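You operate a simulated robot arm through the tools that you are given. There is no shell and no other tool.

You are at the controls of a simulated robot arm. One attempt, no reset.

TASK
Drain the foam bath and rinse the foam off the mat and the tub bottom.
Fine: drain first, with the red lever; use the shower head and put it back; blue lever off, tub empty, van floor dry.

It is judged by the outcome, as a careful person would: the job done as asked, and still so three seconds after it is handed in. It fails if anything else is knocked over, pushed out of place, dropped, spilled or broken.

THE ROBOT
A 6-joint arm with a two-finger gripper, fixed in place. Base frame: the origin is at the foot of the arm, x ahead of it, y to its left, z up; the work surface is at about z = 600. Units: mm, degrees, N and s.
Its first joint turns from -166.0 to 166.0 degrees. Payload 3.43 kg.
The tool frame sits at the grasp point between the pads (the TCP): z along the fingers, y along the line on which they close. The tips reach 20 mm beyond it. Largest opening 190 mm; the body of the gripper starts 248 mm behind the TCP.
Orientation is told as [roll, pitch, yaw] about the base's x, y, z axes, in that order, counted from this pose: with the fingers straight down and closing along the base's y, the tool's x points along the base's -x, its y along +y and its z along -z.

THE INTERFACE
- The arm moves only by the tool drive_tool. Its argument "steps" is a list of rows, each an object of numbers (a shift or turn left out is 0, a gripper value left out holds the last): "tx", "ty", "tz": the shift along the base's x, y, z in units of 40 mm (1.0 is 40 mm); "ax", "ay", "az": the turn, a rotation vector about the base's x, y, z in units of 6 degrees (1.0 is 6 degrees); "claw": the closure, from 0 (fully open) to 1 (shut). In form: [{"tx": .., "ty": .., "tz": .., "ax": .., "ay": .., "az": .., "claw": ..}, ...]. A call has 1 to 20 rows; each row shifts and turns the commanded pose from where the row before left it. A call with a number of a shift or a turn outside -1 to 1 is refused whole. Rows are played at 5 a second. More than 50 mm and 8.6 degrees between two rows, or a gripper value outside its range, and nothing of the call is played. Where a pose cannot be reached the arm comes as near as it can. A force on the tool above 90 N (or 10 N above the force at the start of the call, whichever is more), or a blocked arm, ends the call early, and 0.2 s more pass. Each finger travels about 153 mm/s and halts on what it meets, pressing with about 34 N; the grip force reading is that of the motor and also rises with nothing between the fingers. The clock runs only during rows and for 0.2 s after the last one: add rows that do not move to give the fingers time. It gives the time, the measured TCP pose, the force on the tool (base axes), the opening and the grip force at its end, in the units of the frame above (readings bear some noise), with the torque about the TCP (base axes, N m) and any sound that the robot's microphone picked up, and new pictures: "views" is both (left out), scene, wrist or none.
- Cameras (640 x 400 px; columns grow to the right, rows downward): "scene" is fixed at [387.2, -511.4, 1539.7]; the picture's right is [0.05, -1.00, 0.00], its down [-0.70, -0.04, -0.72] and it looks along [0.72, 0.04, -0.70] (base axes); focal length 216 px, centre (320, 200). "wrist" rides on the gripper at [70, -8, -288] in the tool frame; the picture's right is [0.12, 0.99, 0.00], its down [-0.96, 0.12, -0.25] and it looks along [-0.24, 0.03, 0.97] (tool axes); focal length 261 px, centre (320, 200). There is no depth. A picture from a camera that has moved, and an enlarged one, comes with that camera's place and axes in the base frame and with its lens. The place of the scene camera against the robot may be out by one fixed shift of up to 25 mm in any direction.
- raise_lower(by): slides the trunk up (or, below 0, down) by that many mm; the arm rides with it, the base frame stays. It gives what a move gives, with no picture.
- close_up(camera, box): a new picture of the part [left, top, right, bottom] of that camera's present view, enlarged. The clock stands still meanwhile.
- hand_in(): hands the job in; it is judged then, once.

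Nothing tells you positions but the pictures and the camera data. Unless the task says otherwise, let go and move clear before handing in.

The tools are called after "Call:" as a command line: name --argument value ..., lists and objects as JSON in quotes. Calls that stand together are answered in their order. drive_tool: Moves the arm, as the interface text tells. Its arguments: {"type":"object","properties":{"steps":{"type":"array","items":{"type":"object","properties":{"tx":{"type":"number"},"ty":{"type":"number"},"tz":{"type":"number"},"ax":{"type":"number"},"ay":{"type":"number"},"az":{"type":"number"},"claw":{"type":"number"}}}},"views":{"type":"string","enum":["both","scene","wrist","none"]}},"required":["steps"]} The other tools are called the same way: raise_lower (by) slides the trunk up or down; close_up (camera, box) takes an enlarged picture of a part of a camera's view; hand_in () hands the job in.

At the start:

```text
time_s: 0.0
position: [613.5, -365.8, 1374.2]
orientation: [0.0, 0.0, 0.0]
wrist_force: [-0.7, -0.6, 0.0]
ft_torque: [-0.02, 0.01, -0.03]
opening: 190.0
grip_force: 0.1
trunk travel left (down, up): [-375.0, 65.0]
```

scene: 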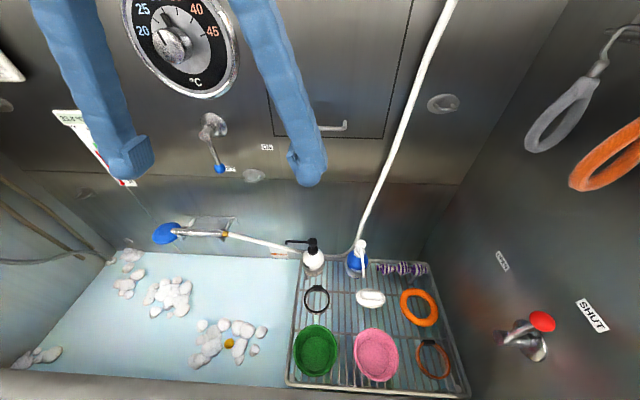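
wrist: 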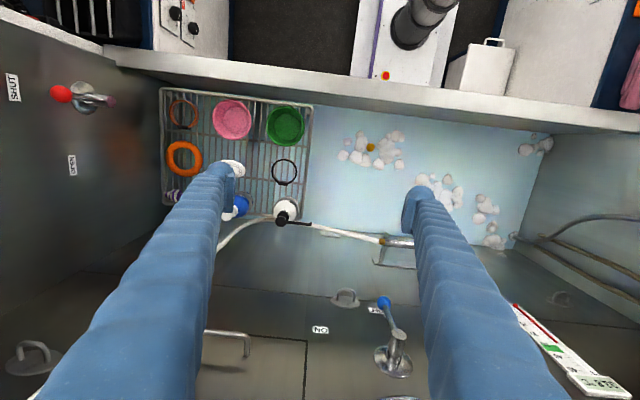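

I see a pet-grooming tub with foam on a mat, a red lever on the right wall labelled SHUT, a blue lever on the back wall, and a shower head in a holder. I'll look closer before moving anything.

Call:
close_up --camera "scene" --box '[460, 220, 640, 400]'

Call:
close_up --camera "scene" --box '[140, 100, 340, 260]'

Call:
close_up --camera "scene" --box '[0, 200, 300, 400]'

Call:
close_up --camera "wrist" --box '[0, 40, 160, 200]'

Call:
close_up --camera "wrist" --box '[300, 100, 580, 280]'

Call:
close_up --camera "wrist" --box '[200, 240, 640, 400]'

```text
2.22 times, centred on (550, 310) of scene
camera zoom: at [387.2, -511.4, 1539.7], right [0.05, -1.0, 0.0], down [-0.7, -0.04, -0.72], along [0.72, 0.04, -0.7], focal length 480 px, centre (-191, -44)
```

zoom: 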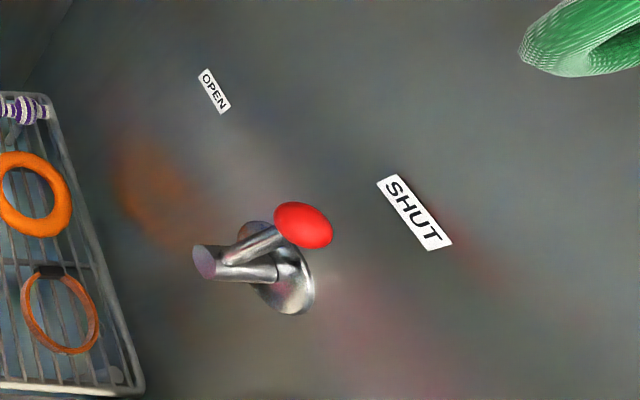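

```text
2.50 times, centred on (240, 180) of scene
camera zoom: at [387.2, -511.4, 1539.7], right [0.05, -1.0, 0.0], down [-0.7, -0.04, -0.72], along [0.72, 0.04, -0.7], focal length 540 px, centre (520, 250)
```

zoom: 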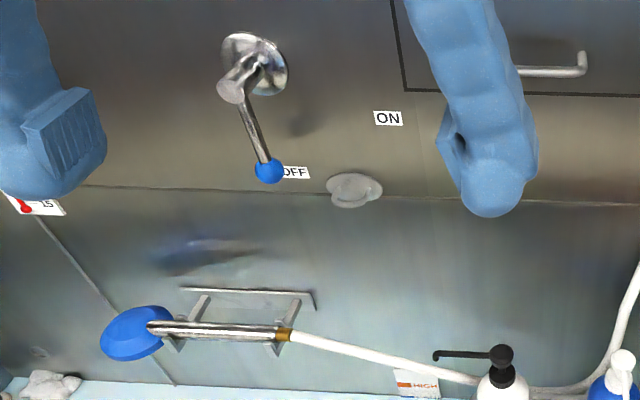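

```text
2.00 times, centred on (150, 300) of scene
camera zoom: at [387.2, -511.4, 1539.7], right [0.05, -1.0, 0.0], down [-0.7, -0.04, -0.72], along [0.72, 0.04, -0.7], focal length 432 px, centre (660, 0)
```

zoom: 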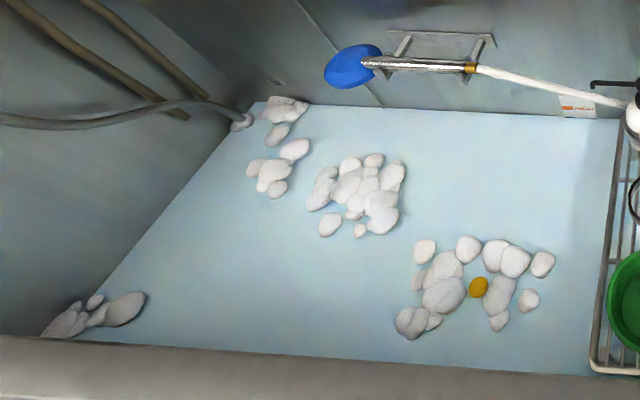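

```text
2.50 times, centred on (80, 120) of wrist
camera zoom: at [543.7, -376.3, 1661.4], right [-0.12, 0.99, 0.0], down [0.96, 0.12, 0.25], along [0.24, 0.03, -0.97], focal length 652 px, centre (920, 400)
```

zoom: 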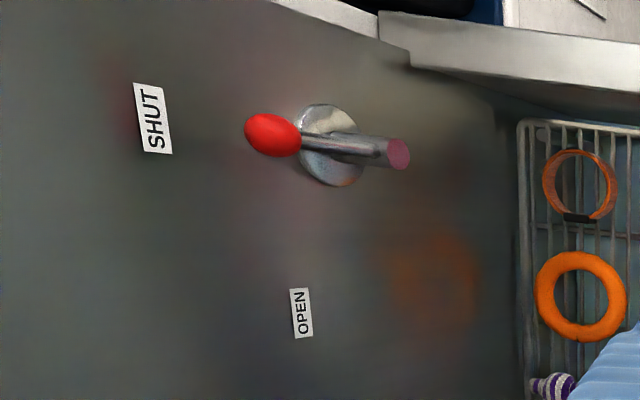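

```text
2.22 times, centred on (440, 190) of wrist
camera zoom: at [543.7, -376.3, 1661.4], right [-0.12, 0.99, 0.0], down [0.96, 0.12, 0.25], along [0.24, 0.03, -0.97], focal length 579 px, centre (53, 222)
```

zoom: 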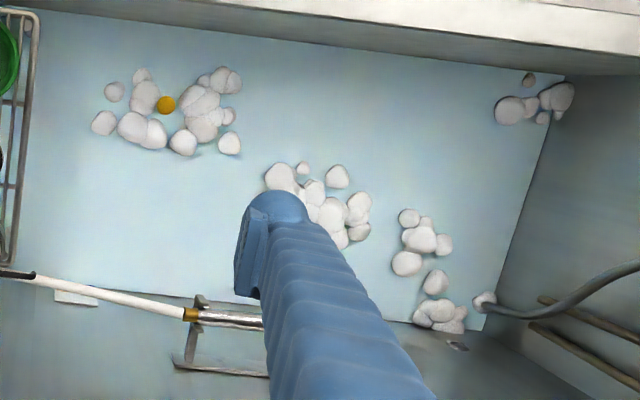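

```text
1.45 times, centred on (420, 320) of wrist
camera zoom: at [543.7, -376.3, 1661.4], right [-0.12, 0.99, 0.0], down [0.96, 0.12, 0.25], along [0.24, 0.03, -0.97], focal length 379 px, centre (174, 26)
```

zoom: 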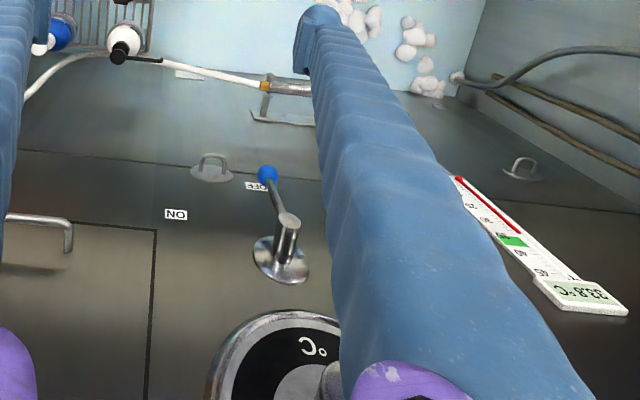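

Fingers frame the view; the red lever is on the right wall (around x 528, y -886, z 1115), pointing up at SHUT, with OPEN towards the back wall. The tub bottom is at about z 650. I'll check the remaining labels and the hanging things.

Call:
close_up --camera "scene" --box '[240, 220, 320, 270]'

Call:
close_up --camera "scene" --box '[480, 0, 640, 100]'

Call:
close_up --camera "scene" --box '[180, 310, 280, 380]'

Call:
close_up --camera "scene" --box '[280, 220, 480, 400]'

Call:
close_up --camera "scene" --box '[0, 60, 160, 260]'

Call:
close_up --camera "wrist" --box '[340, 0, 640, 140]'

```text
8.00 times, centred on (280, 245) of scene
camera zoom: at [387.2, -511.4, 1539.7], right [0.05, -1.0, 0.0], down [-0.7, -0.04, -0.72], along [0.72, 0.04, -0.7], focal length 1728 px, centre (640, -160)
```

zoom: 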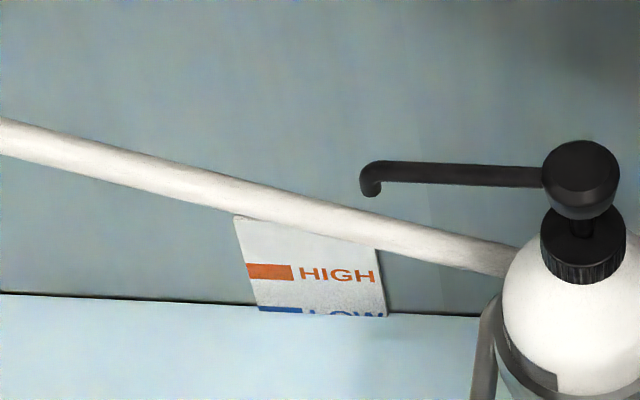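

```text
4.00 times, centred on (560, 50) of scene
camera zoom: at [387.2, -511.4, 1539.7], right [0.05, -1.0, 0.0], down [-0.7, -0.04, -0.72], along [0.72, 0.04, -0.7], focal length 864 px, centre (-640, 800)
```

zoom: 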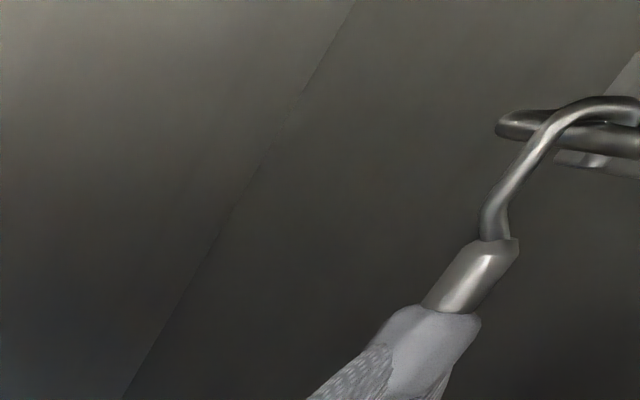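

```text
5.71 times, centred on (230, 345) of scene
camera zoom: at [387.2, -511.4, 1539.7], right [0.05, -1.0, 0.0], down [-0.7, -0.04, -0.72], along [0.72, 0.04, -0.7], focal length 1234 px, centre (834, -629)
```

zoom: 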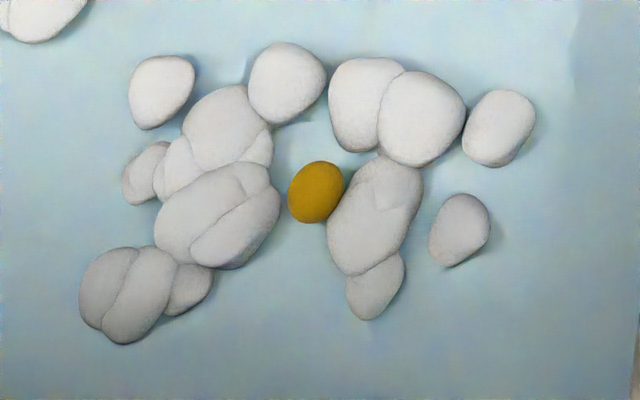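

```text
2.22 times, centred on (380, 310) of scene
camera zoom: at [387.2, -511.4, 1539.7], right [0.05, -1.0, 0.0], down [-0.7, -0.04, -0.72], along [0.72, 0.04, -0.7], focal length 480 px, centre (187, -44)
```

zoom: 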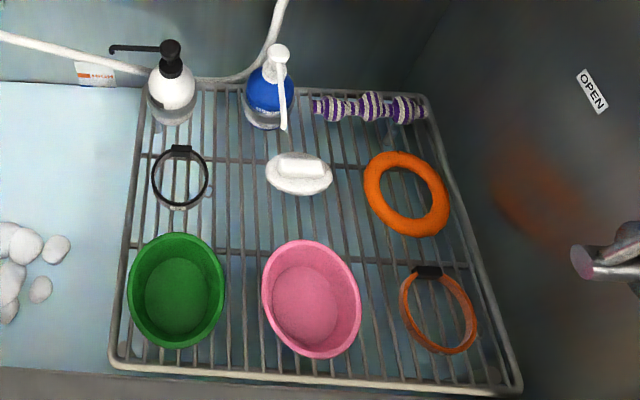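

```text
2.00 times, centred on (80, 160) of scene
camera zoom: at [387.2, -511.4, 1539.7], right [0.05, -1.0, 0.0], down [-0.7, -0.04, -0.72], along [0.72, 0.04, -0.7], focal length 432 px, centre (800, 280)
```

zoom: 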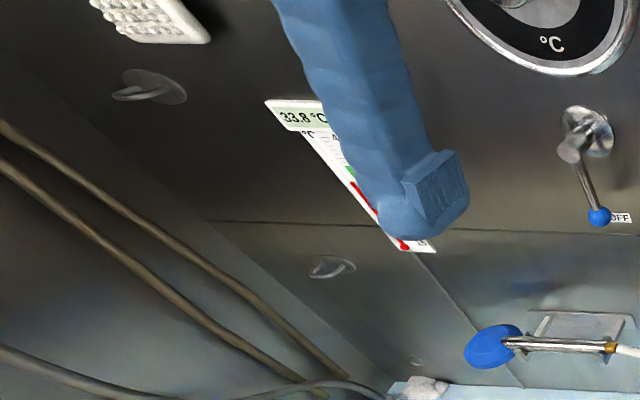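

```text
2.13 times, centred on (490, 70) of wrist
camera zoom: at [543.7, -376.3, 1661.4], right [-0.12, 0.99, 0.0], down [0.96, 0.12, 0.25], along [0.24, 0.03, -0.97], focal length 556 px, centre (-43, 477)
```

zoom: 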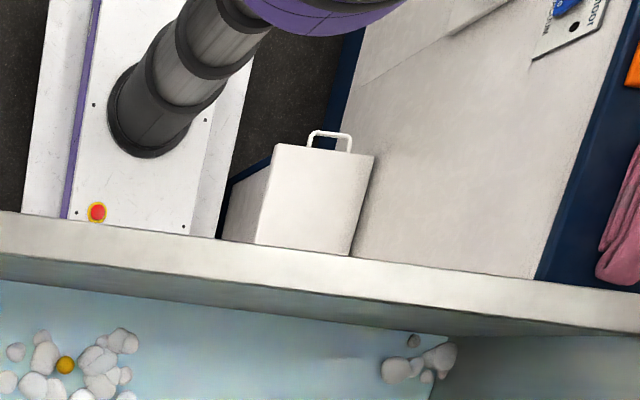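

The rack with bowls and bottles covers the right of the tub, leads hang on the right wall (low ends around z 1320), and the lever is below them. I'll close the fingers and tilt the tool towards the right wall, stopping short of the lever for a better look.

Call:
drive_tool --steps '[{"tx": -0.35, "ty": -0.8, "tz": -0.5, "ax": -1, "claw": 1}, {"tx": -0.35, "ty": -0.8, "tz": -0.5, "ax": -1}, {"tx": -0.35, "ty": -0.8, "tz": -0.5, "ax": -1}, {"tx": -0.35, "ty": -0.8, "tz": -0.5, "ax": -1}, {"tx": -0.35, "ty": -0.8, "tz": -0.5, "ax": -1}, {"tx": -0.35, "ty": -0.8, "tz": -0.5, "ax": -1}, {"tx": -0.35, "ty": -0.8, "tz": -0.5, "ax": -1}, {"tx": -0.35, "ty": -0.8, "tz": -0.5, "ax": -1}, {"tx": -0.35, "ty": -0.8, "tz": -0.5, "ax": -1}, {"tx": -0.35, "ty": -0.8, "tz": -0.5, "ax": -1}, {}]'

```text
time_s: 2.4
position: [471.4, -685.5, 1174.0]
orientation: [-60.0, 0.1, 0.0]
wrist_force: [0.1, -0.2, 1.3]
ft_torque: [0.04, -0.03, 0.02]
opening: 0.1
grip_force: 33.9
trunk travel left (down, up): [-375.0, 65.0]
camera wrist: at [401.2, -443.4, 1325.6], right [-0.12, 0.5, -0.86], down [0.96, 0.27, 0.02], along [0.25, -0.82, -0.51], focal length 261 px, centre (320, 200)
```

scene: 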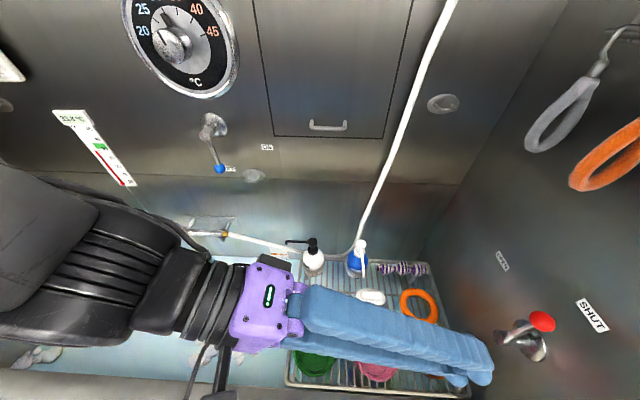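
wrist: 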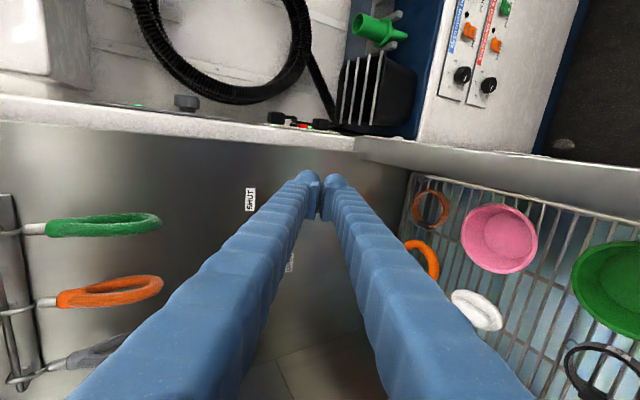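

The scene now shows both wall faces clearly, and the red lever is hidden behind the closed fingers in the wrist view. I'll open the fingers briefly to see the lever between them.

Call:
drive_tool --steps '[{"claw": 0}, {}, {}, {}]' --views "wrist"

Call:
close_up --camera "wrist" --box '[220, 120, 380, 280]'

Call:
close_up --camera "scene" --box '[150, 180, 320, 290]'

```text
time_s: 3.4
position: [471.6, -685.8, 1174.7]
orientation: [-60.0, 0.0, 0.1]
wrist_force: [0.8, 0.1, 0.1]
ft_torque: [0.03, 0.04, 0.02]
opening: 190.0
grip_force: 0.1
trunk travel left (down, up): [-375.0, 65.0]
camera wrist: at [402.3, -443.1, 1325.4], right [-0.12, 0.5, -0.86], down [0.96, 0.27, 0.02], along [0.25, -0.82, -0.51], focal length 261 px, centre (320, 200)
```

wrist: 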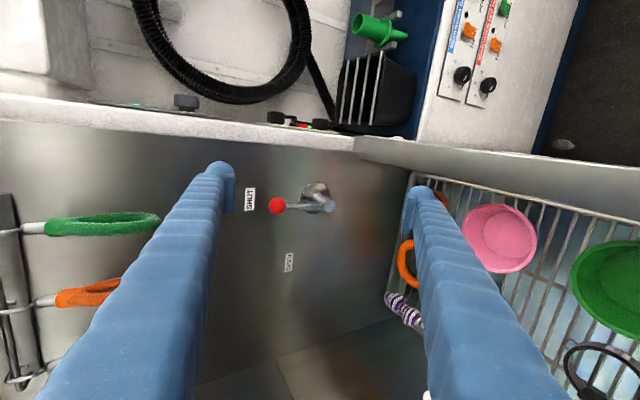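

```text
2.50 times, centred on (300, 200) of wrist
camera zoom: at [402.3, -443.1, 1325.4], right [-0.12, 0.5, -0.86], down [0.96, 0.27, 0.02], along [0.25, -0.82, -0.51], focal length 652 px, centre (370, 200)
```

zoom: 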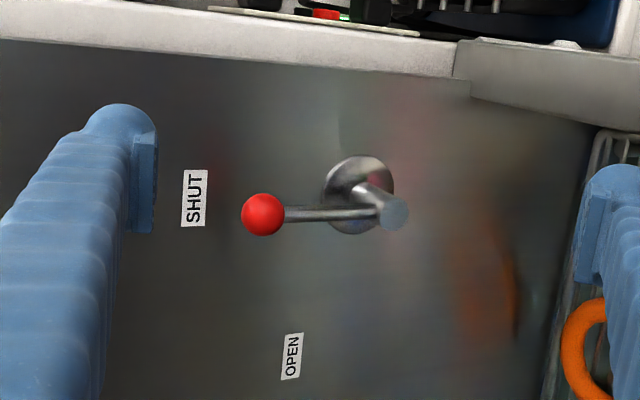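

```text
3.64 times, centred on (235, 235) of scene
camera zoom: at [387.2, -511.4, 1539.7], right [0.05, -1.0, 0.0], down [-0.7, -0.04, -0.72], along [0.72, 0.04, -0.7], focal length 785 px, centre (629, 73)
```

zoom: 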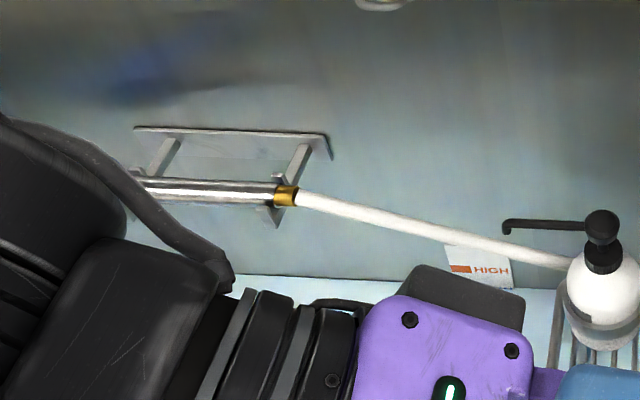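

With the fingers open I can triangulate: ball at about (529, -836, 1166), pivot at (529, 1067) in x-z, wall at y ≈ -878, OPEN label towards +x. I'll close the fingers, make the tool more horizontal and place the finger side just left (-x) of the ball.

Call:
drive_tool --steps '[{"claw": 1, "ax": -1}, {"ax": -1}, {"ax": -1}, {"ty": -0.9, "tx": -0.05}, {"ty": -0.9}, {"ty": -0.9}, {"ty": -0.85, "tz": -0.1}, {}]'

```text
time_s: 5.2
position: [469.9, -827.7, 1171.9]
orientation: [-78.0, 0.0, 0.0]
wrist_force: [0.1, 0.1, -0.3]
ft_torque: [0.0, -0.04, -0.01]
opening: 0.2
grip_force: 33.4
trunk travel left (down, up): [-375.0, 65.0]
camera wrist: at [400.1, -550.1, 1239.3], right [-0.12, 0.21, -0.97], down [0.96, 0.27, -0.06], along [0.25, -0.94, -0.23], focal length 261 px, centre (320, 200)
```

scene: 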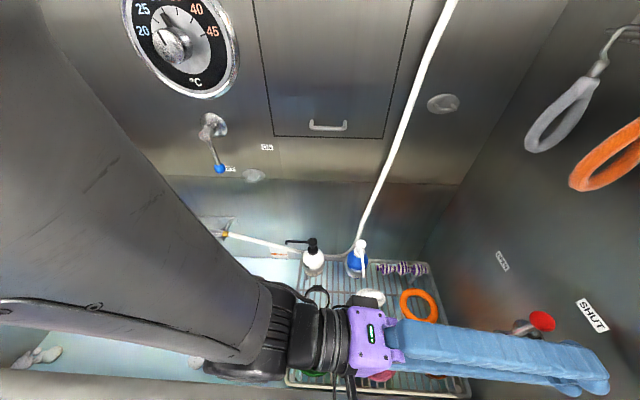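
wrist: 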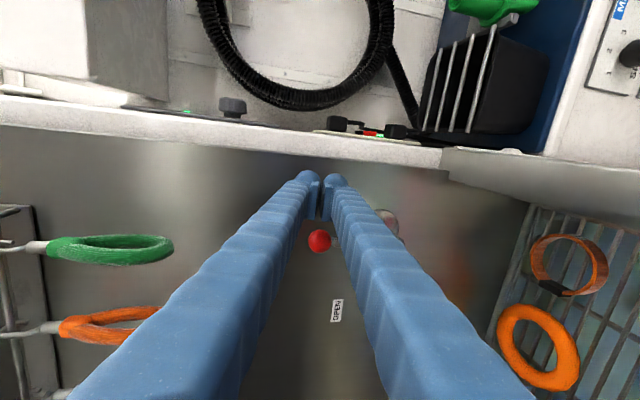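

The finger tip sits at x ≈ 470, left of the ball at x ≈ 528, same height. I'll push the ball towards +x gently in small steps.

Call:
drive_tool --steps '[{"tx": 0.4}, {"tx": 0.3}, {"tx": 0.3}, {"tx": 0.3}, {"tx": 0.3}, {"tx": 0.3}, {}]'

```text
time_s: 6.8
position: [547.0, -826.9, 1169.9]
orientation: [-78.0, 0.0, 0.0]
wrist_force: [-0.3, -0.9, -0.5]
ft_torque: [-0.02, 0.02, 0.02]
opening: 0.0
grip_force: 33.9
trunk travel left (down, up): [-375.0, 65.0]
camera wrist: at [477.5, -549.0, 1238.0], right [-0.12, 0.21, -0.97], down [0.96, 0.27, -0.06], along [0.25, -0.94, -0.23], focal length 261 px, centre (320, 200)
```

scene: 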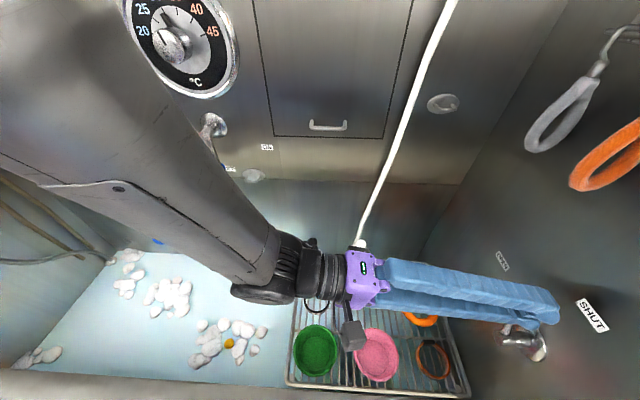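
wrist: 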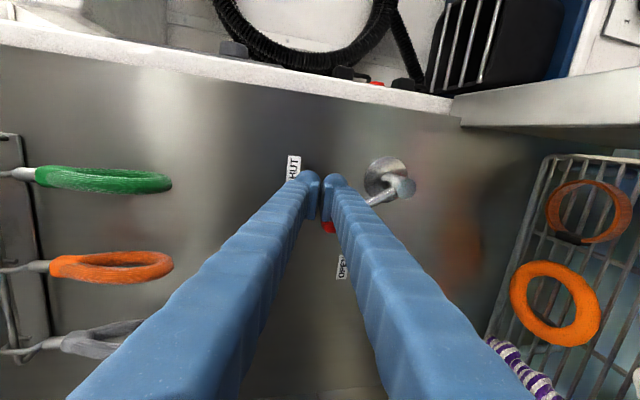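

The lever is following the fingers with very little force. I'll continue along the arc, then downward.

Call:
drive_tool --steps '[{"tx": 0.3, "tz": -0.05}, {"tx": 0.3, "tz": -0.1}, {"tx": 0.3, "tz": -0.2}, {"tx": 0.3, "tz": -0.25}, {"tx": 0.25, "tz": -0.3}, {"tx": 0.2, "tz": -0.3}, {}]'

```text
time_s: 8.4
position: [612.5, -825.6, 1129.2]
orientation: [-78.2, -0.2, 0.0]
wrist_force: [-5.2, 4.0, 26.2]
ft_torque: [-0.17, -0.13, 0.02]
opening: 0.0
grip_force: 33.7
trunk travel left (down, up): [-375.0, 65.0]
camera wrist: at [543.1, -548.4, 1195.0], right [-0.12, 0.2, -0.97], down [0.96, 0.27, -0.06], along [0.25, -0.94, -0.22], focal length 261 px, centre (320, 200)
```

scene: 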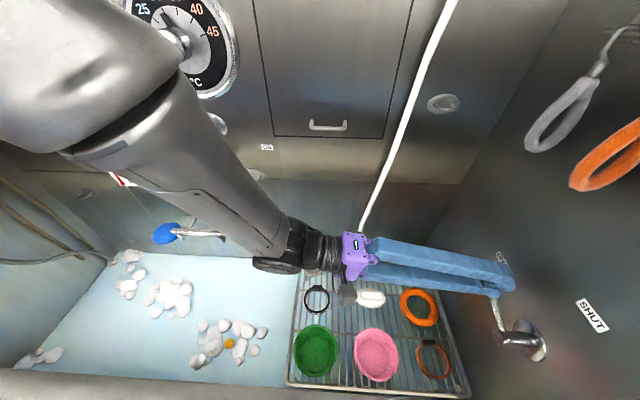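
wrist: 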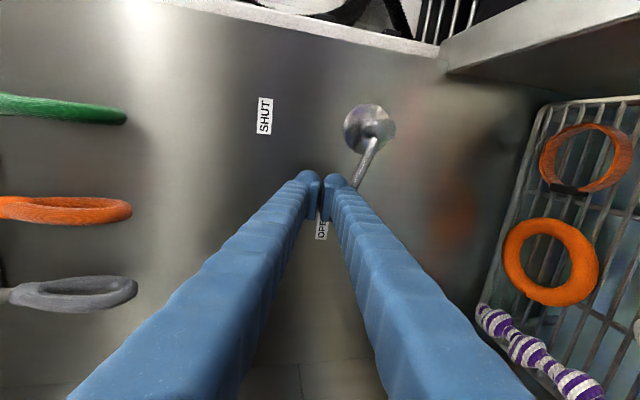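

The force rose to 26 N with the lever lined up on the OPEN label, so it is against its stop. I'll back off and check that it stays and that the tub drains.

Call:
drive_tool --steps '[{"tz": 0.4}, {"tz": 0.6}, {"ty": 0.9}, {"ty": 1.0}, {"ty": 1.0}, {"ty": 1.0, "ax": 1, "tx": -0.2}, {"ty": 1.0, "ax": 1, "tx": -0.2, "tz": 0.3}, {"ty": 1.0, "ax": 1, "tx": -0.2, "tz": 0.3}, {"ty": 0.9, "ax": 1, "tx": -0.2, "tz": 0.3}, {"ty": 0.9, "ax": 1, "tx": -0.2, "tz": 0.3}, {}]'

Call:
close_up --camera "scene" --box '[440, 220, 640, 400]'

Call:
close_up --camera "scene" --box '[0, 220, 300, 400]'

```text
time_s: 10.8
position: [576.5, -519.8, 1209.2]
orientation: [-47.9, 0.1, 0.1]
wrist_force: [0.1, 0.0, -0.4]
ft_torque: [-0.02, 0.05, -0.06]
opening: 0.0
grip_force: 33.7
trunk travel left (down, up): [-375.0, 65.0]
camera wrist: at [506.7, -313.9, 1408.8], right [-0.12, 0.67, -0.74], down [0.96, 0.26, 0.08], along [0.24, -0.7, -0.67], focal length 261 px, centre (320, 200)
```

scene: 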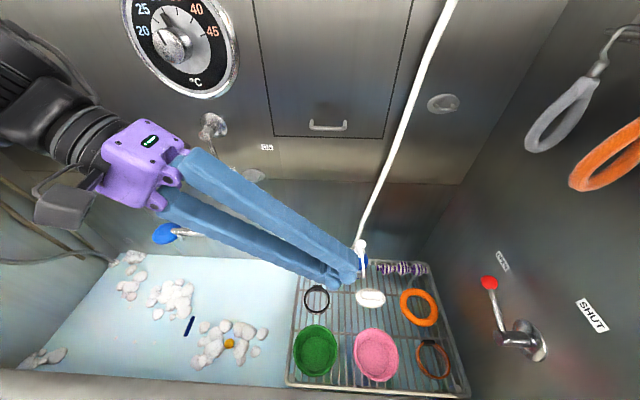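
wrist: 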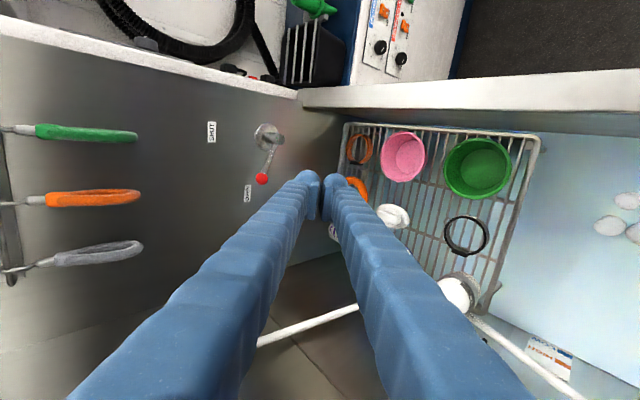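

```text
2.22 times, centred on (540, 310) of scene
camera zoom: at [387.2, -511.4, 1539.7], right [0.05, -1.0, 0.0], down [-0.7, -0.04, -0.72], along [0.72, 0.04, -0.7], focal length 480 px, centre (-169, -44)
```

zoom: 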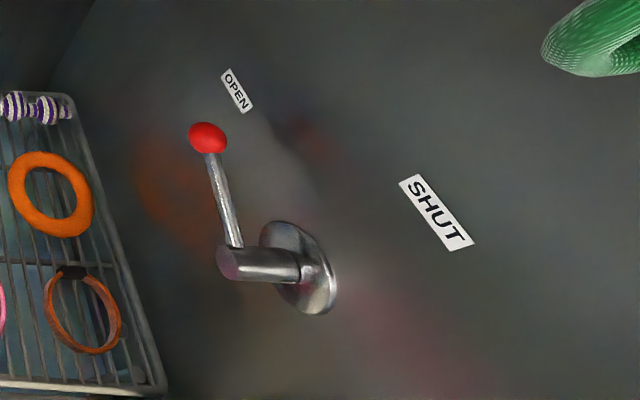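

```text
2.13 times, centred on (150, 310) of scene
camera zoom: at [387.2, -511.4, 1539.7], right [0.05, -1.0, 0.0], down [-0.7, -0.04, -0.72], along [0.72, 0.04, -0.7], focal length 461 px, centre (683, -35)
```

zoom: 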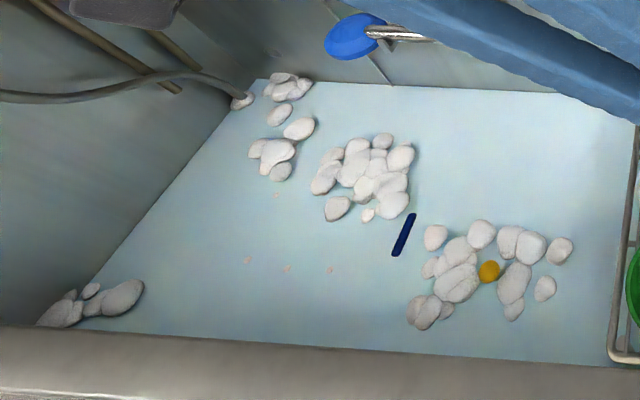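

The lever stays at OPEN and the water is running out; a dark slot has appeared in the mat as the water drops. I'll bring the tool back upright, then tilt it towards the back wall to look at the shower and the blue lever while the tub drains.

Call:
drive_tool --steps '[{"ax": 1, "tx": -0.5, "ty": 0.8, "tz": 0.6}, {"ax": 1, "tx": -0.5, "ty": 0.8, "tz": 0.6}, {"ax": 1, "tx": -0.5, "ty": 0.8, "tz": 0.6}, {"ax": 1, "tx": -0.5, "ty": 0.8, "tz": 0.4}, {"ax": 1, "tx": -0.5, "ty": 0.8, "tz": 0.3}, {"ax": 1, "tx": -0.3, "ty": 0.8}, {"ax": 1, "ty": 0.8}, {"ax": 1, "ty": 0.8}, {"ay": -1}, {"ay": -1}, {"ay": -1}, {"ay": -1}, {"ay": -1}, {"ay": -1}, {"claw": 0}, {}, {}, {}]'

Call:
close_up --camera "scene" --box '[0, 220, 300, 400]'

```text
time_s: 14.6
position: [460.0, -263.5, 1310.0]
orientation: [0.0, -36.1, 0.0]
wrist_force: [-1.3, -0.1, -0.7]
ft_torque: [0.0, 0.02, 0.0]
opening: 190.2
grip_force: 0.2
trunk travel left (down, up): [-375.0, 65.0]
camera wrist: at [235.5, -274.2, 1501.5], right [-0.1, 0.99, -0.07], down [0.63, 0.12, 0.77], along [0.77, 0.03, -0.64], focal length 261 px, centre (320, 200)
```

scene: 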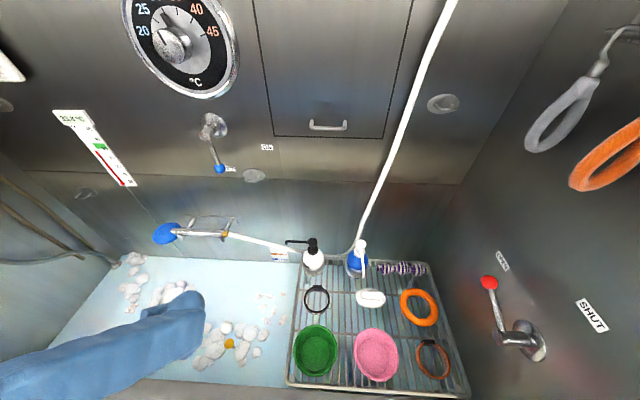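
wrist: 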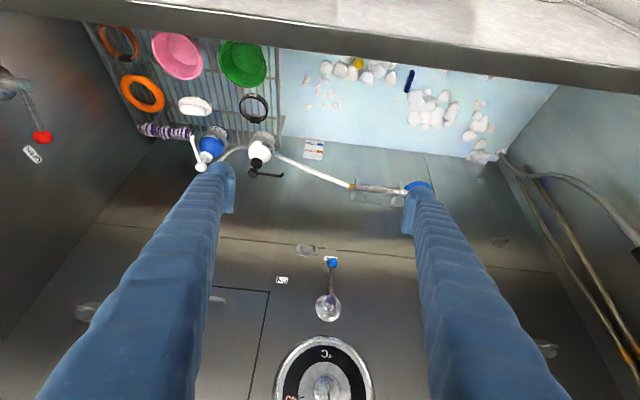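

```text
2.13 times, centred on (150, 310) of scene
camera zoom: at [387.2, -511.4, 1539.7], right [0.05, -1.0, 0.0], down [-0.7, -0.04, -0.72], along [0.72, 0.04, -0.7], focal length 461 px, centre (683, -35)
```

zoom: 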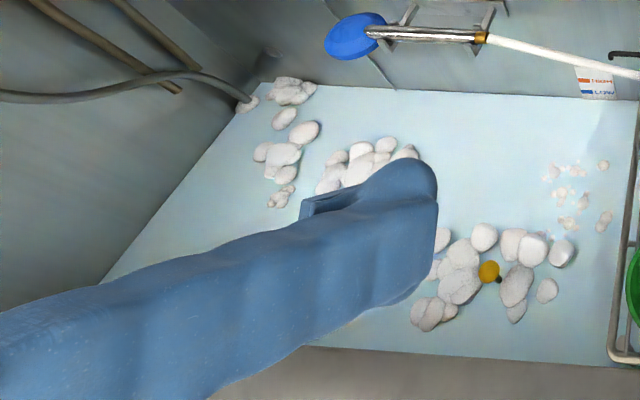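

Water level is dropping (both HIGH and LOW marks are visible now), and small foam bits are showing near the rack. I'll take closer wrist views of the shower, the blue lever and the foam.

Call:
close_up --camera "wrist" --box '[240, 140, 440, 240]'

Call:
close_up --camera "wrist" --box '[260, 230, 400, 330]'

Call:
close_up --camera "wrist" --box '[270, 40, 560, 200]'

Call:
close_up --camera "wrist" --box '[90, 20, 290, 190]'

```text
3.20 times, centred on (340, 190) of wrist
camera zoom: at [235.5, -274.2, 1501.5], right [-0.1, 0.99, -0.07], down [0.63, 0.12, 0.77], along [0.77, 0.03, -0.64], focal length 834 px, centre (256, 232)
```

zoom: 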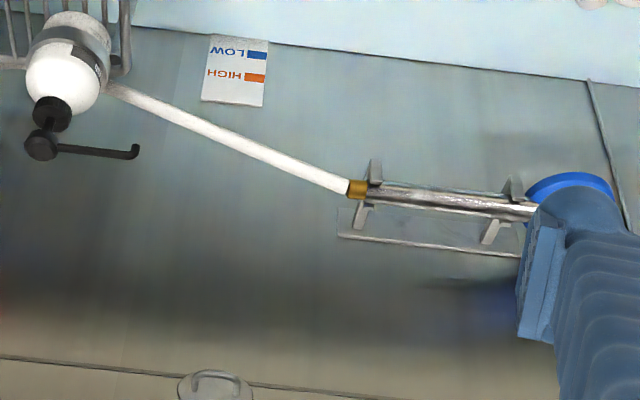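

```text
4.00 times, centred on (330, 280) of wrist
camera zoom: at [235.5, -274.2, 1501.5], right [-0.1, 0.99, -0.07], down [0.63, 0.12, 0.77], along [0.77, 0.03, -0.64], focal length 1043 px, centre (280, -120)
```

zoom: 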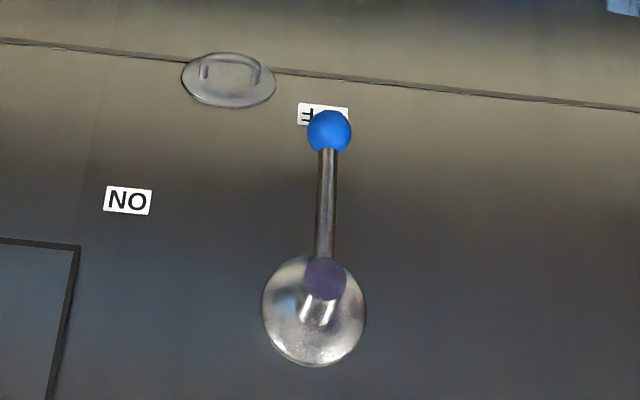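

```text
2.21 times, centred on (415, 120) of wrist
camera zoom: at [235.5, -274.2, 1501.5], right [-0.1, 0.99, -0.07], down [0.63, 0.12, 0.77], along [0.77, 0.03, -0.64], focal length 575 px, centre (110, 377)
```

zoom: 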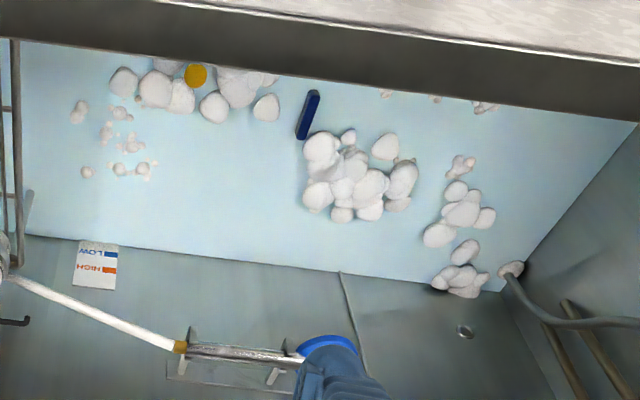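

```text
2.35 times, centred on (190, 105) of wrist
camera zoom: at [235.5, -274.2, 1501.5], right [-0.1, 0.99, -0.07], down [0.63, 0.12, 0.77], along [0.77, 0.03, -0.64], focal length 613 px, centre (626, 424)
```

zoom: 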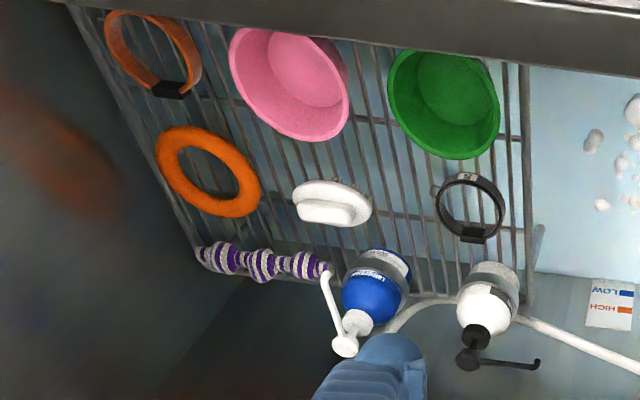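

The water keeps dropping and I can place things now: blue lever ball at about (860, -203, 1190), pivot at z ≈ 1289, shower handle along y at about (824, -157…20, 941). I'll close the fingers and wait so the tub drains, then look again.

Call:
drive_tool --steps '[{"claw": 1, "ty": -0.5}, {"ty": -0.5}, {"ty": -0.5}, {}, {}, {}, {}, {}, {}, {}, {}, {}, {}, {}, {}, {}, {}, {}, {}, {}]'

Call:
close_up --camera "scene" --box '[0, 220, 300, 400]'

Call:
close_up --camera "wrist" --box '[340, 130, 480, 230]'

Call:
close_up --camera "scene" --box '[140, 200, 260, 260]'

```text
time_s: 18.8
position: [461.2, -325.1, 1308.5]
orientation: [0.0, -36.0, 0.0]
wrist_force: [0.5, -0.1, -0.4]
ft_torque: [0.01, -0.04, 0.02]
opening: 0.0
grip_force: 34.0
trunk travel left (down, up): [-375.0, 65.0]
camera wrist: at [235.8, -334.9, 1501.0], right [-0.1, 0.99, -0.07], down [0.63, 0.12, 0.77], along [0.77, 0.03, -0.64], focal length 261 px, centre (320, 200)
```

scene: 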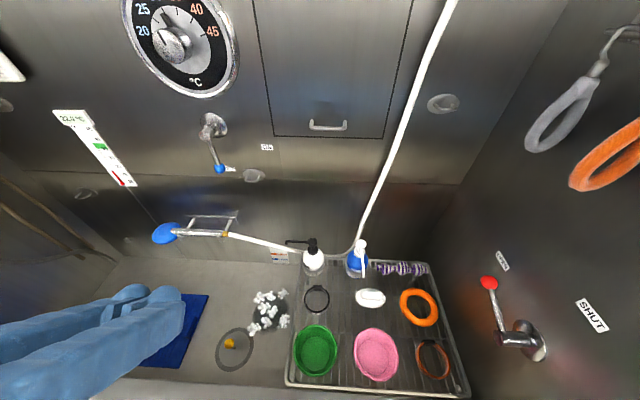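
wrist: 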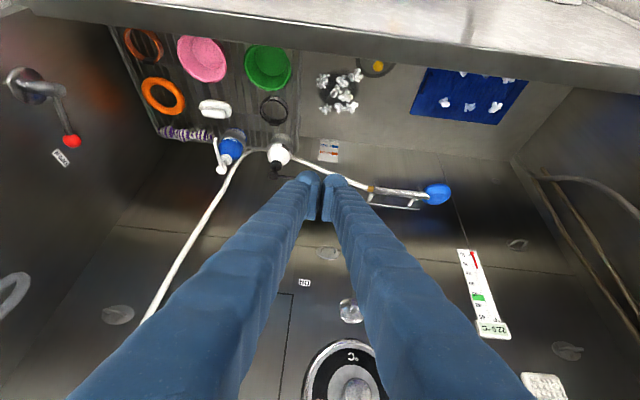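

```text
2.13 times, centred on (150, 310) of scene
camera zoom: at [387.2, -511.4, 1539.7], right [0.05, -1.0, 0.0], down [-0.7, -0.04, -0.72], along [0.72, 0.04, -0.7], focal length 461 px, centre (683, -35)
```

zoom: 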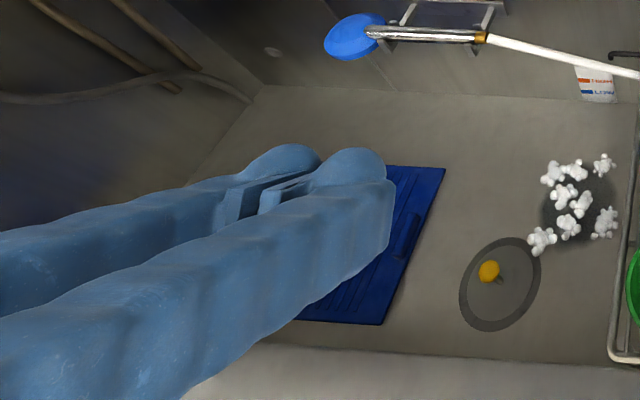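

```text
4.00 times, centred on (410, 180) of wrist
camera zoom: at [235.8, -334.9, 1501.0], right [-0.1, 0.99, -0.07], down [0.63, 0.12, 0.77], along [0.77, 0.03, -0.64], focal length 1043 px, centre (-40, 280)
```

zoom: 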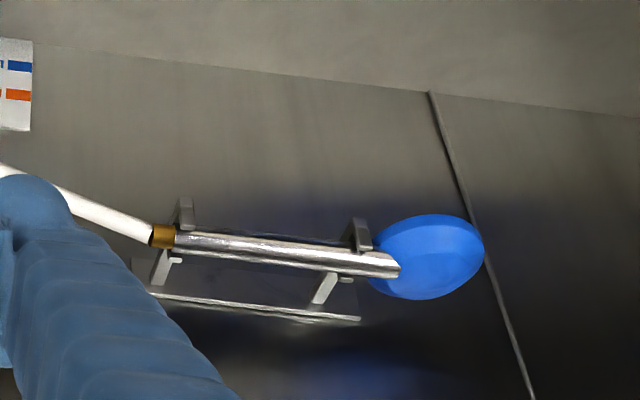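

```text
5.33 times, centred on (200, 230) of scene
camera zoom: at [387.2, -511.4, 1539.7], right [0.05, -1.0, 0.0], down [-0.7, -0.04, -0.72], along [0.72, 0.04, -0.7], focal length 1152 px, centre (960, 40)
```

zoom: 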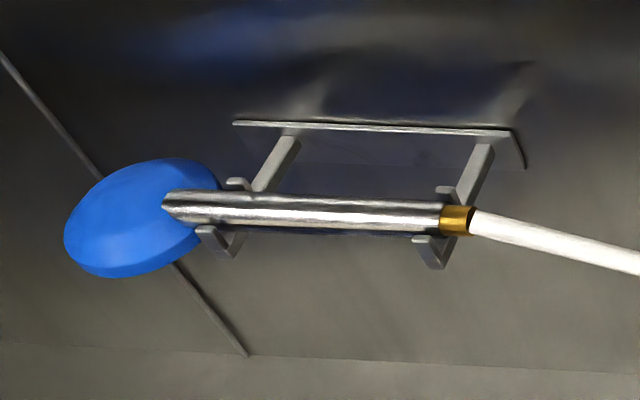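

The water is gone: a dark blue mat, a grey ring with the yellow thing, and a dark round spot with foam near the rack are now visible. I'll move the tool upright over the tub for an overview of all the foam left.

Call:
drive_tool --steps '[{"ay": 1, "ty": 0.8}, {"ay": 1, "ty": 0.8}, {"ay": 1, "ty": 0.8}, {"ay": 1, "ty": 0.8}, {"ay": 1, "ty": 0.8}, {"ay": 1, "ty": 0.8, "claw": 0}, {"ty": 0.9, "tx": 0.3}, {"ty": 0.9, "tx": 0.3}, {"ty": 0.9, "tx": 0.3}, {"ty": 0.9, "tx": 0.3}, {}]'

Call:
close_up --camera "wrist" --box '[200, 60, 440, 220]'

Call:
close_up --camera "scene" --box '[0, 220, 300, 400]'

```text
time_s: 21.2
position: [506.4, 11.9, 1310.9]
orientation: [0.0, 0.0, 0.0]
wrist_force: [0.2, -0.2, 0.7]
ft_torque: [0.0, -0.05, -0.01]
opening: 190.1
grip_force: 0.1
trunk travel left (down, up): [-375.0, 65.0]
camera wrist: at [436.4, 1.9, 1598.8], right [-0.12, 0.99, 0.0], down [0.96, 0.11, 0.25], along [0.25, 0.03, -0.97], focal length 261 px, centre (320, 200)
```

scene: 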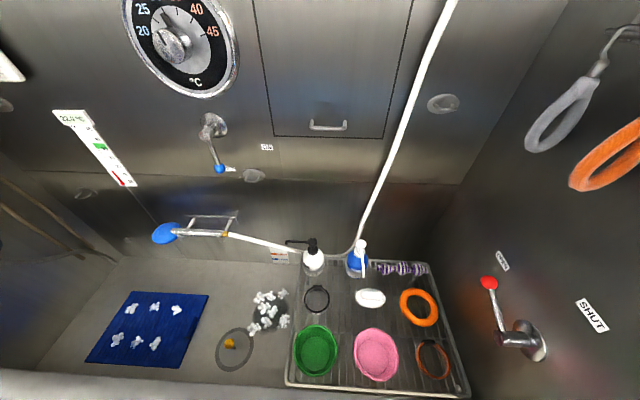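
wrist: 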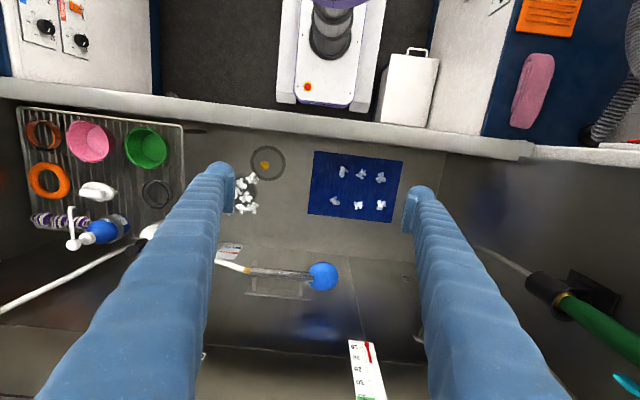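

```text
2.50 times, centred on (320, 140) of wrist
camera zoom: at [436.4, 1.9, 1598.8], right [-0.12, 0.99, 0.0], down [0.96, 0.11, 0.25], along [0.25, 0.03, -0.97], focal length 652 px, centre (320, 350)
```

zoom: 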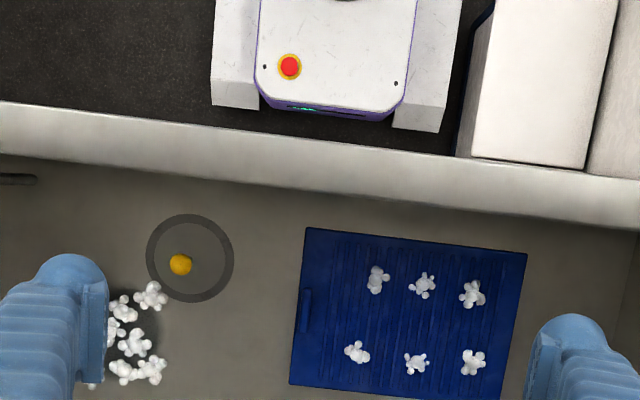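

```text
2.13 times, centred on (150, 310) of scene
camera zoom: at [387.2, -511.4, 1539.7], right [0.05, -1.0, 0.0], down [-0.7, -0.04, -0.72], along [0.72, 0.04, -0.7], focal length 461 px, centre (683, -35)
```

zoom: 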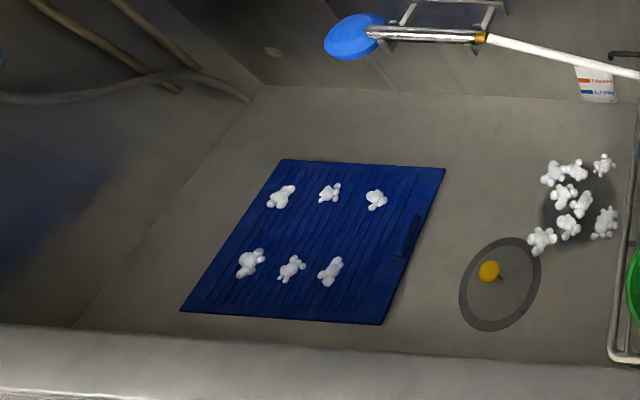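

All water is out; foam remains as six clumps on the blue mat (x 570–690, y 90–270) and about eight on the tub bottom beside the rack (x 640–775, y -230…-350), floor at z ≈ 600. The shower head hangs face-down over the tub, so I'll turn the blue lever on with it in its holder; first I'll point the tool at the back wall, left of the lever.

Call:
drive_tool --steps '[{"ay": -1, "tx": 0.25, "ty": -0.25, "tz": -0.2, "claw": 1}, {"ay": -1, "tx": 0.25, "ty": -0.25, "tz": -0.2}, {"ay": -1, "tx": 0.25, "ty": -0.25, "tz": -0.2}, {"ay": -1, "tx": 0.25, "ty": -0.25, "tz": -0.2}, {"ay": -1, "tx": 0.25, "ty": -0.25, "tz": -0.2}, {"ay": -1, "tx": 0.25, "ty": -0.25, "tz": -0.2}, {"ay": -1, "tx": 0.25, "ty": -0.25, "tz": -0.2}, {"ay": -1, "tx": 0.25, "ty": -0.25, "tz": -0.2}, {"ay": -1, "tx": 0.25, "ty": -0.25, "tz": -0.2}, {"ay": -1, "tx": 0.25, "ty": -0.25, "tz": -0.2}, {"ay": -1, "tx": 0.25, "ty": -0.25, "tz": -0.2}, {"ay": -1, "tx": 0.25, "ty": -0.25, "tz": -0.2}, {"ay": -1, "tx": 0.25, "ty": -0.25, "tz": -0.2}, {}]'

```text
time_s: 24.2
position: [766.5, -113.9, 1301.2]
orientation: [6.2, -64.7, -2.0]
wrist_force: [0.1, 0.0, -0.6]
ft_torque: [0.01, 0.0, 0.0]
opening: 0.0
grip_force: 34.0
out of reach, approached as far as the arm can: row 5, 6, 7, 8, 9, 10, 11, 12, 13
trunk travel left (down, up): [-375.0, 65.0]
camera wrist: at [478.0, -144.5, 1359.2], right [-0.11, 0.99, -0.06], down [0.18, 0.08, 0.98], along [0.98, 0.1, -0.19], focal length 261 px, centre (320, 200)
```

scene: 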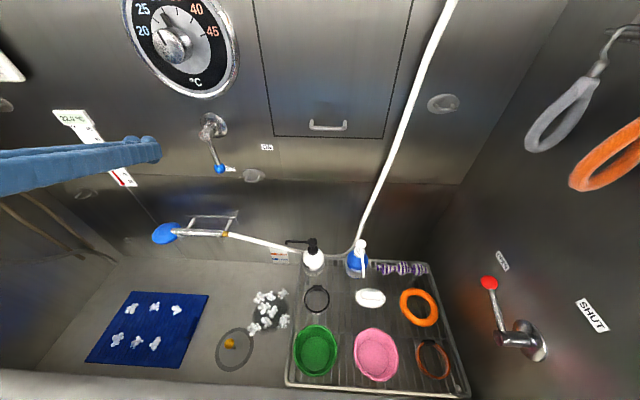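
wrist: 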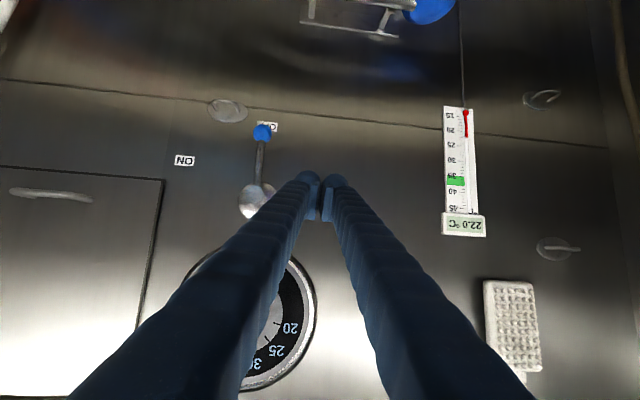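

The arm couldn't fold in far enough for that pose so it stopped a bit forward and high, still clear of everything. I'll bring the commanded pose forward where it is reachable, left of the lever ball.

Call:
drive_tool --steps '[{"tx": 1}, {"tx": 1}, {"tx": 1}, {"tx": 1}, {"tx": 0.5}, {}]'

```text
time_s: 25.2
position: [891.6, -112.8, 1302.0]
orientation: [3.7, -64.7, -0.2]
wrist_force: [-68.1, -0.9, 34.3]
ft_torque: [-0.4, -1.3, -0.82]
opening: 0.1
grip_force: 33.6
trunk travel left (down, up): [-375.0, 65.0]
stopped in row 5: the force on the tool passed its limit at 99 N (the readings are from after the stop); the commanded pose is now the measured one
camera wrist: at [602.9, -141.6, 1361.3], right [-0.11, 0.99, -0.08], down [0.18, 0.1, 0.98], along [0.98, 0.09, -0.19], focal length 261 px, centre (320, 200)
```

scene: 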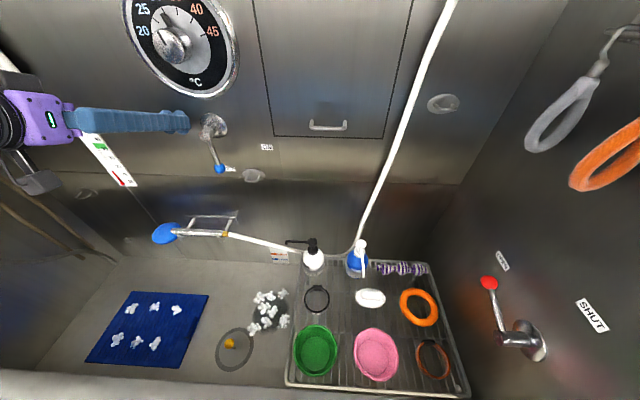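
wrist: 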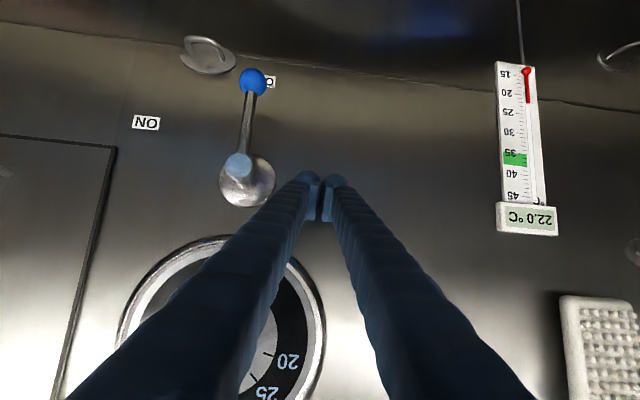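

The tip touched the bare back wall (around x ≈ 910) between the lever and the thermometer because the rows count from the reached pose; nothing was displaced. I'll back off and go down to the lever ball's height on its left side.

Call:
drive_tool --steps '[{"tx": -0.8}, {"tx": -0.7}, {"tx": -0.2, "tz": -0.6, "ax": -0.6}, {"tz": -0.6}, {"tz": -0.6}, {}]'

```text
time_s: 26.6
position: [864.1, -142.8, 1263.7]
orientation: [-0.7, -63.0, 4.6]
wrist_force: [-0.4, 0.1, 0.5]
ft_torque: [-0.01, -0.05, 0.02]
opening: 0.0
grip_force: 33.7
out of reach, approached as far as the arm can: row 3, 4, 5
trunk travel left (down, up): [-375.0, 65.0]
camera wrist: at [578.8, -173.3, 1331.8], right [-0.12, 0.99, -0.11], down [0.21, 0.14, 0.97], along [0.97, 0.1, -0.22], focal length 261 px, centre (320, 200)
```

scene: 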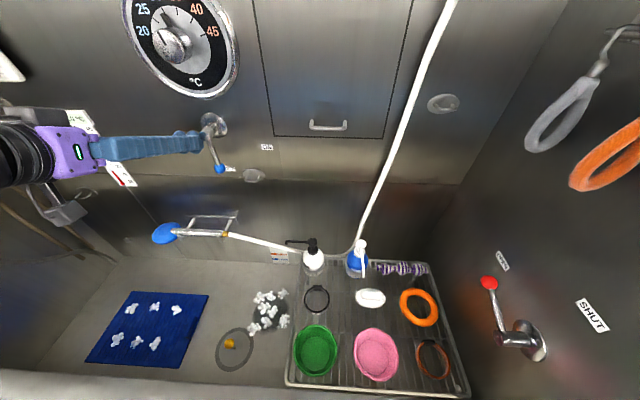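
wrist: 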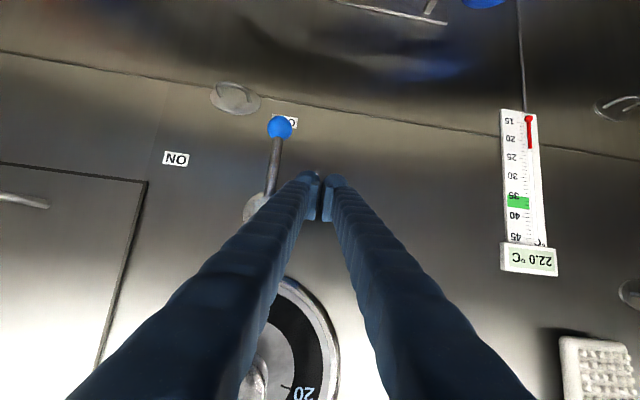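

The arm hits a limit when going lower with this tilt, so I'll use the trunk instead. Lowering it 75 mm brings the finger to the ball's height at y ≈ -143, left of the lever, with clear space below.

Call:
raise_lower --by -75

```text
time_s: 27.7
position: [865.3, -143.9, 1188.6]
orientation: [-0.5, -62.9, 4.5]
wrist_force: [-0.2, 0.2, 0.6]
ft_torque: [0.01, -0.01, 0.03]
opening: 0.0
grip_force: 34.3
trunk travel left (down, up): [-300.0, 140.0]
```

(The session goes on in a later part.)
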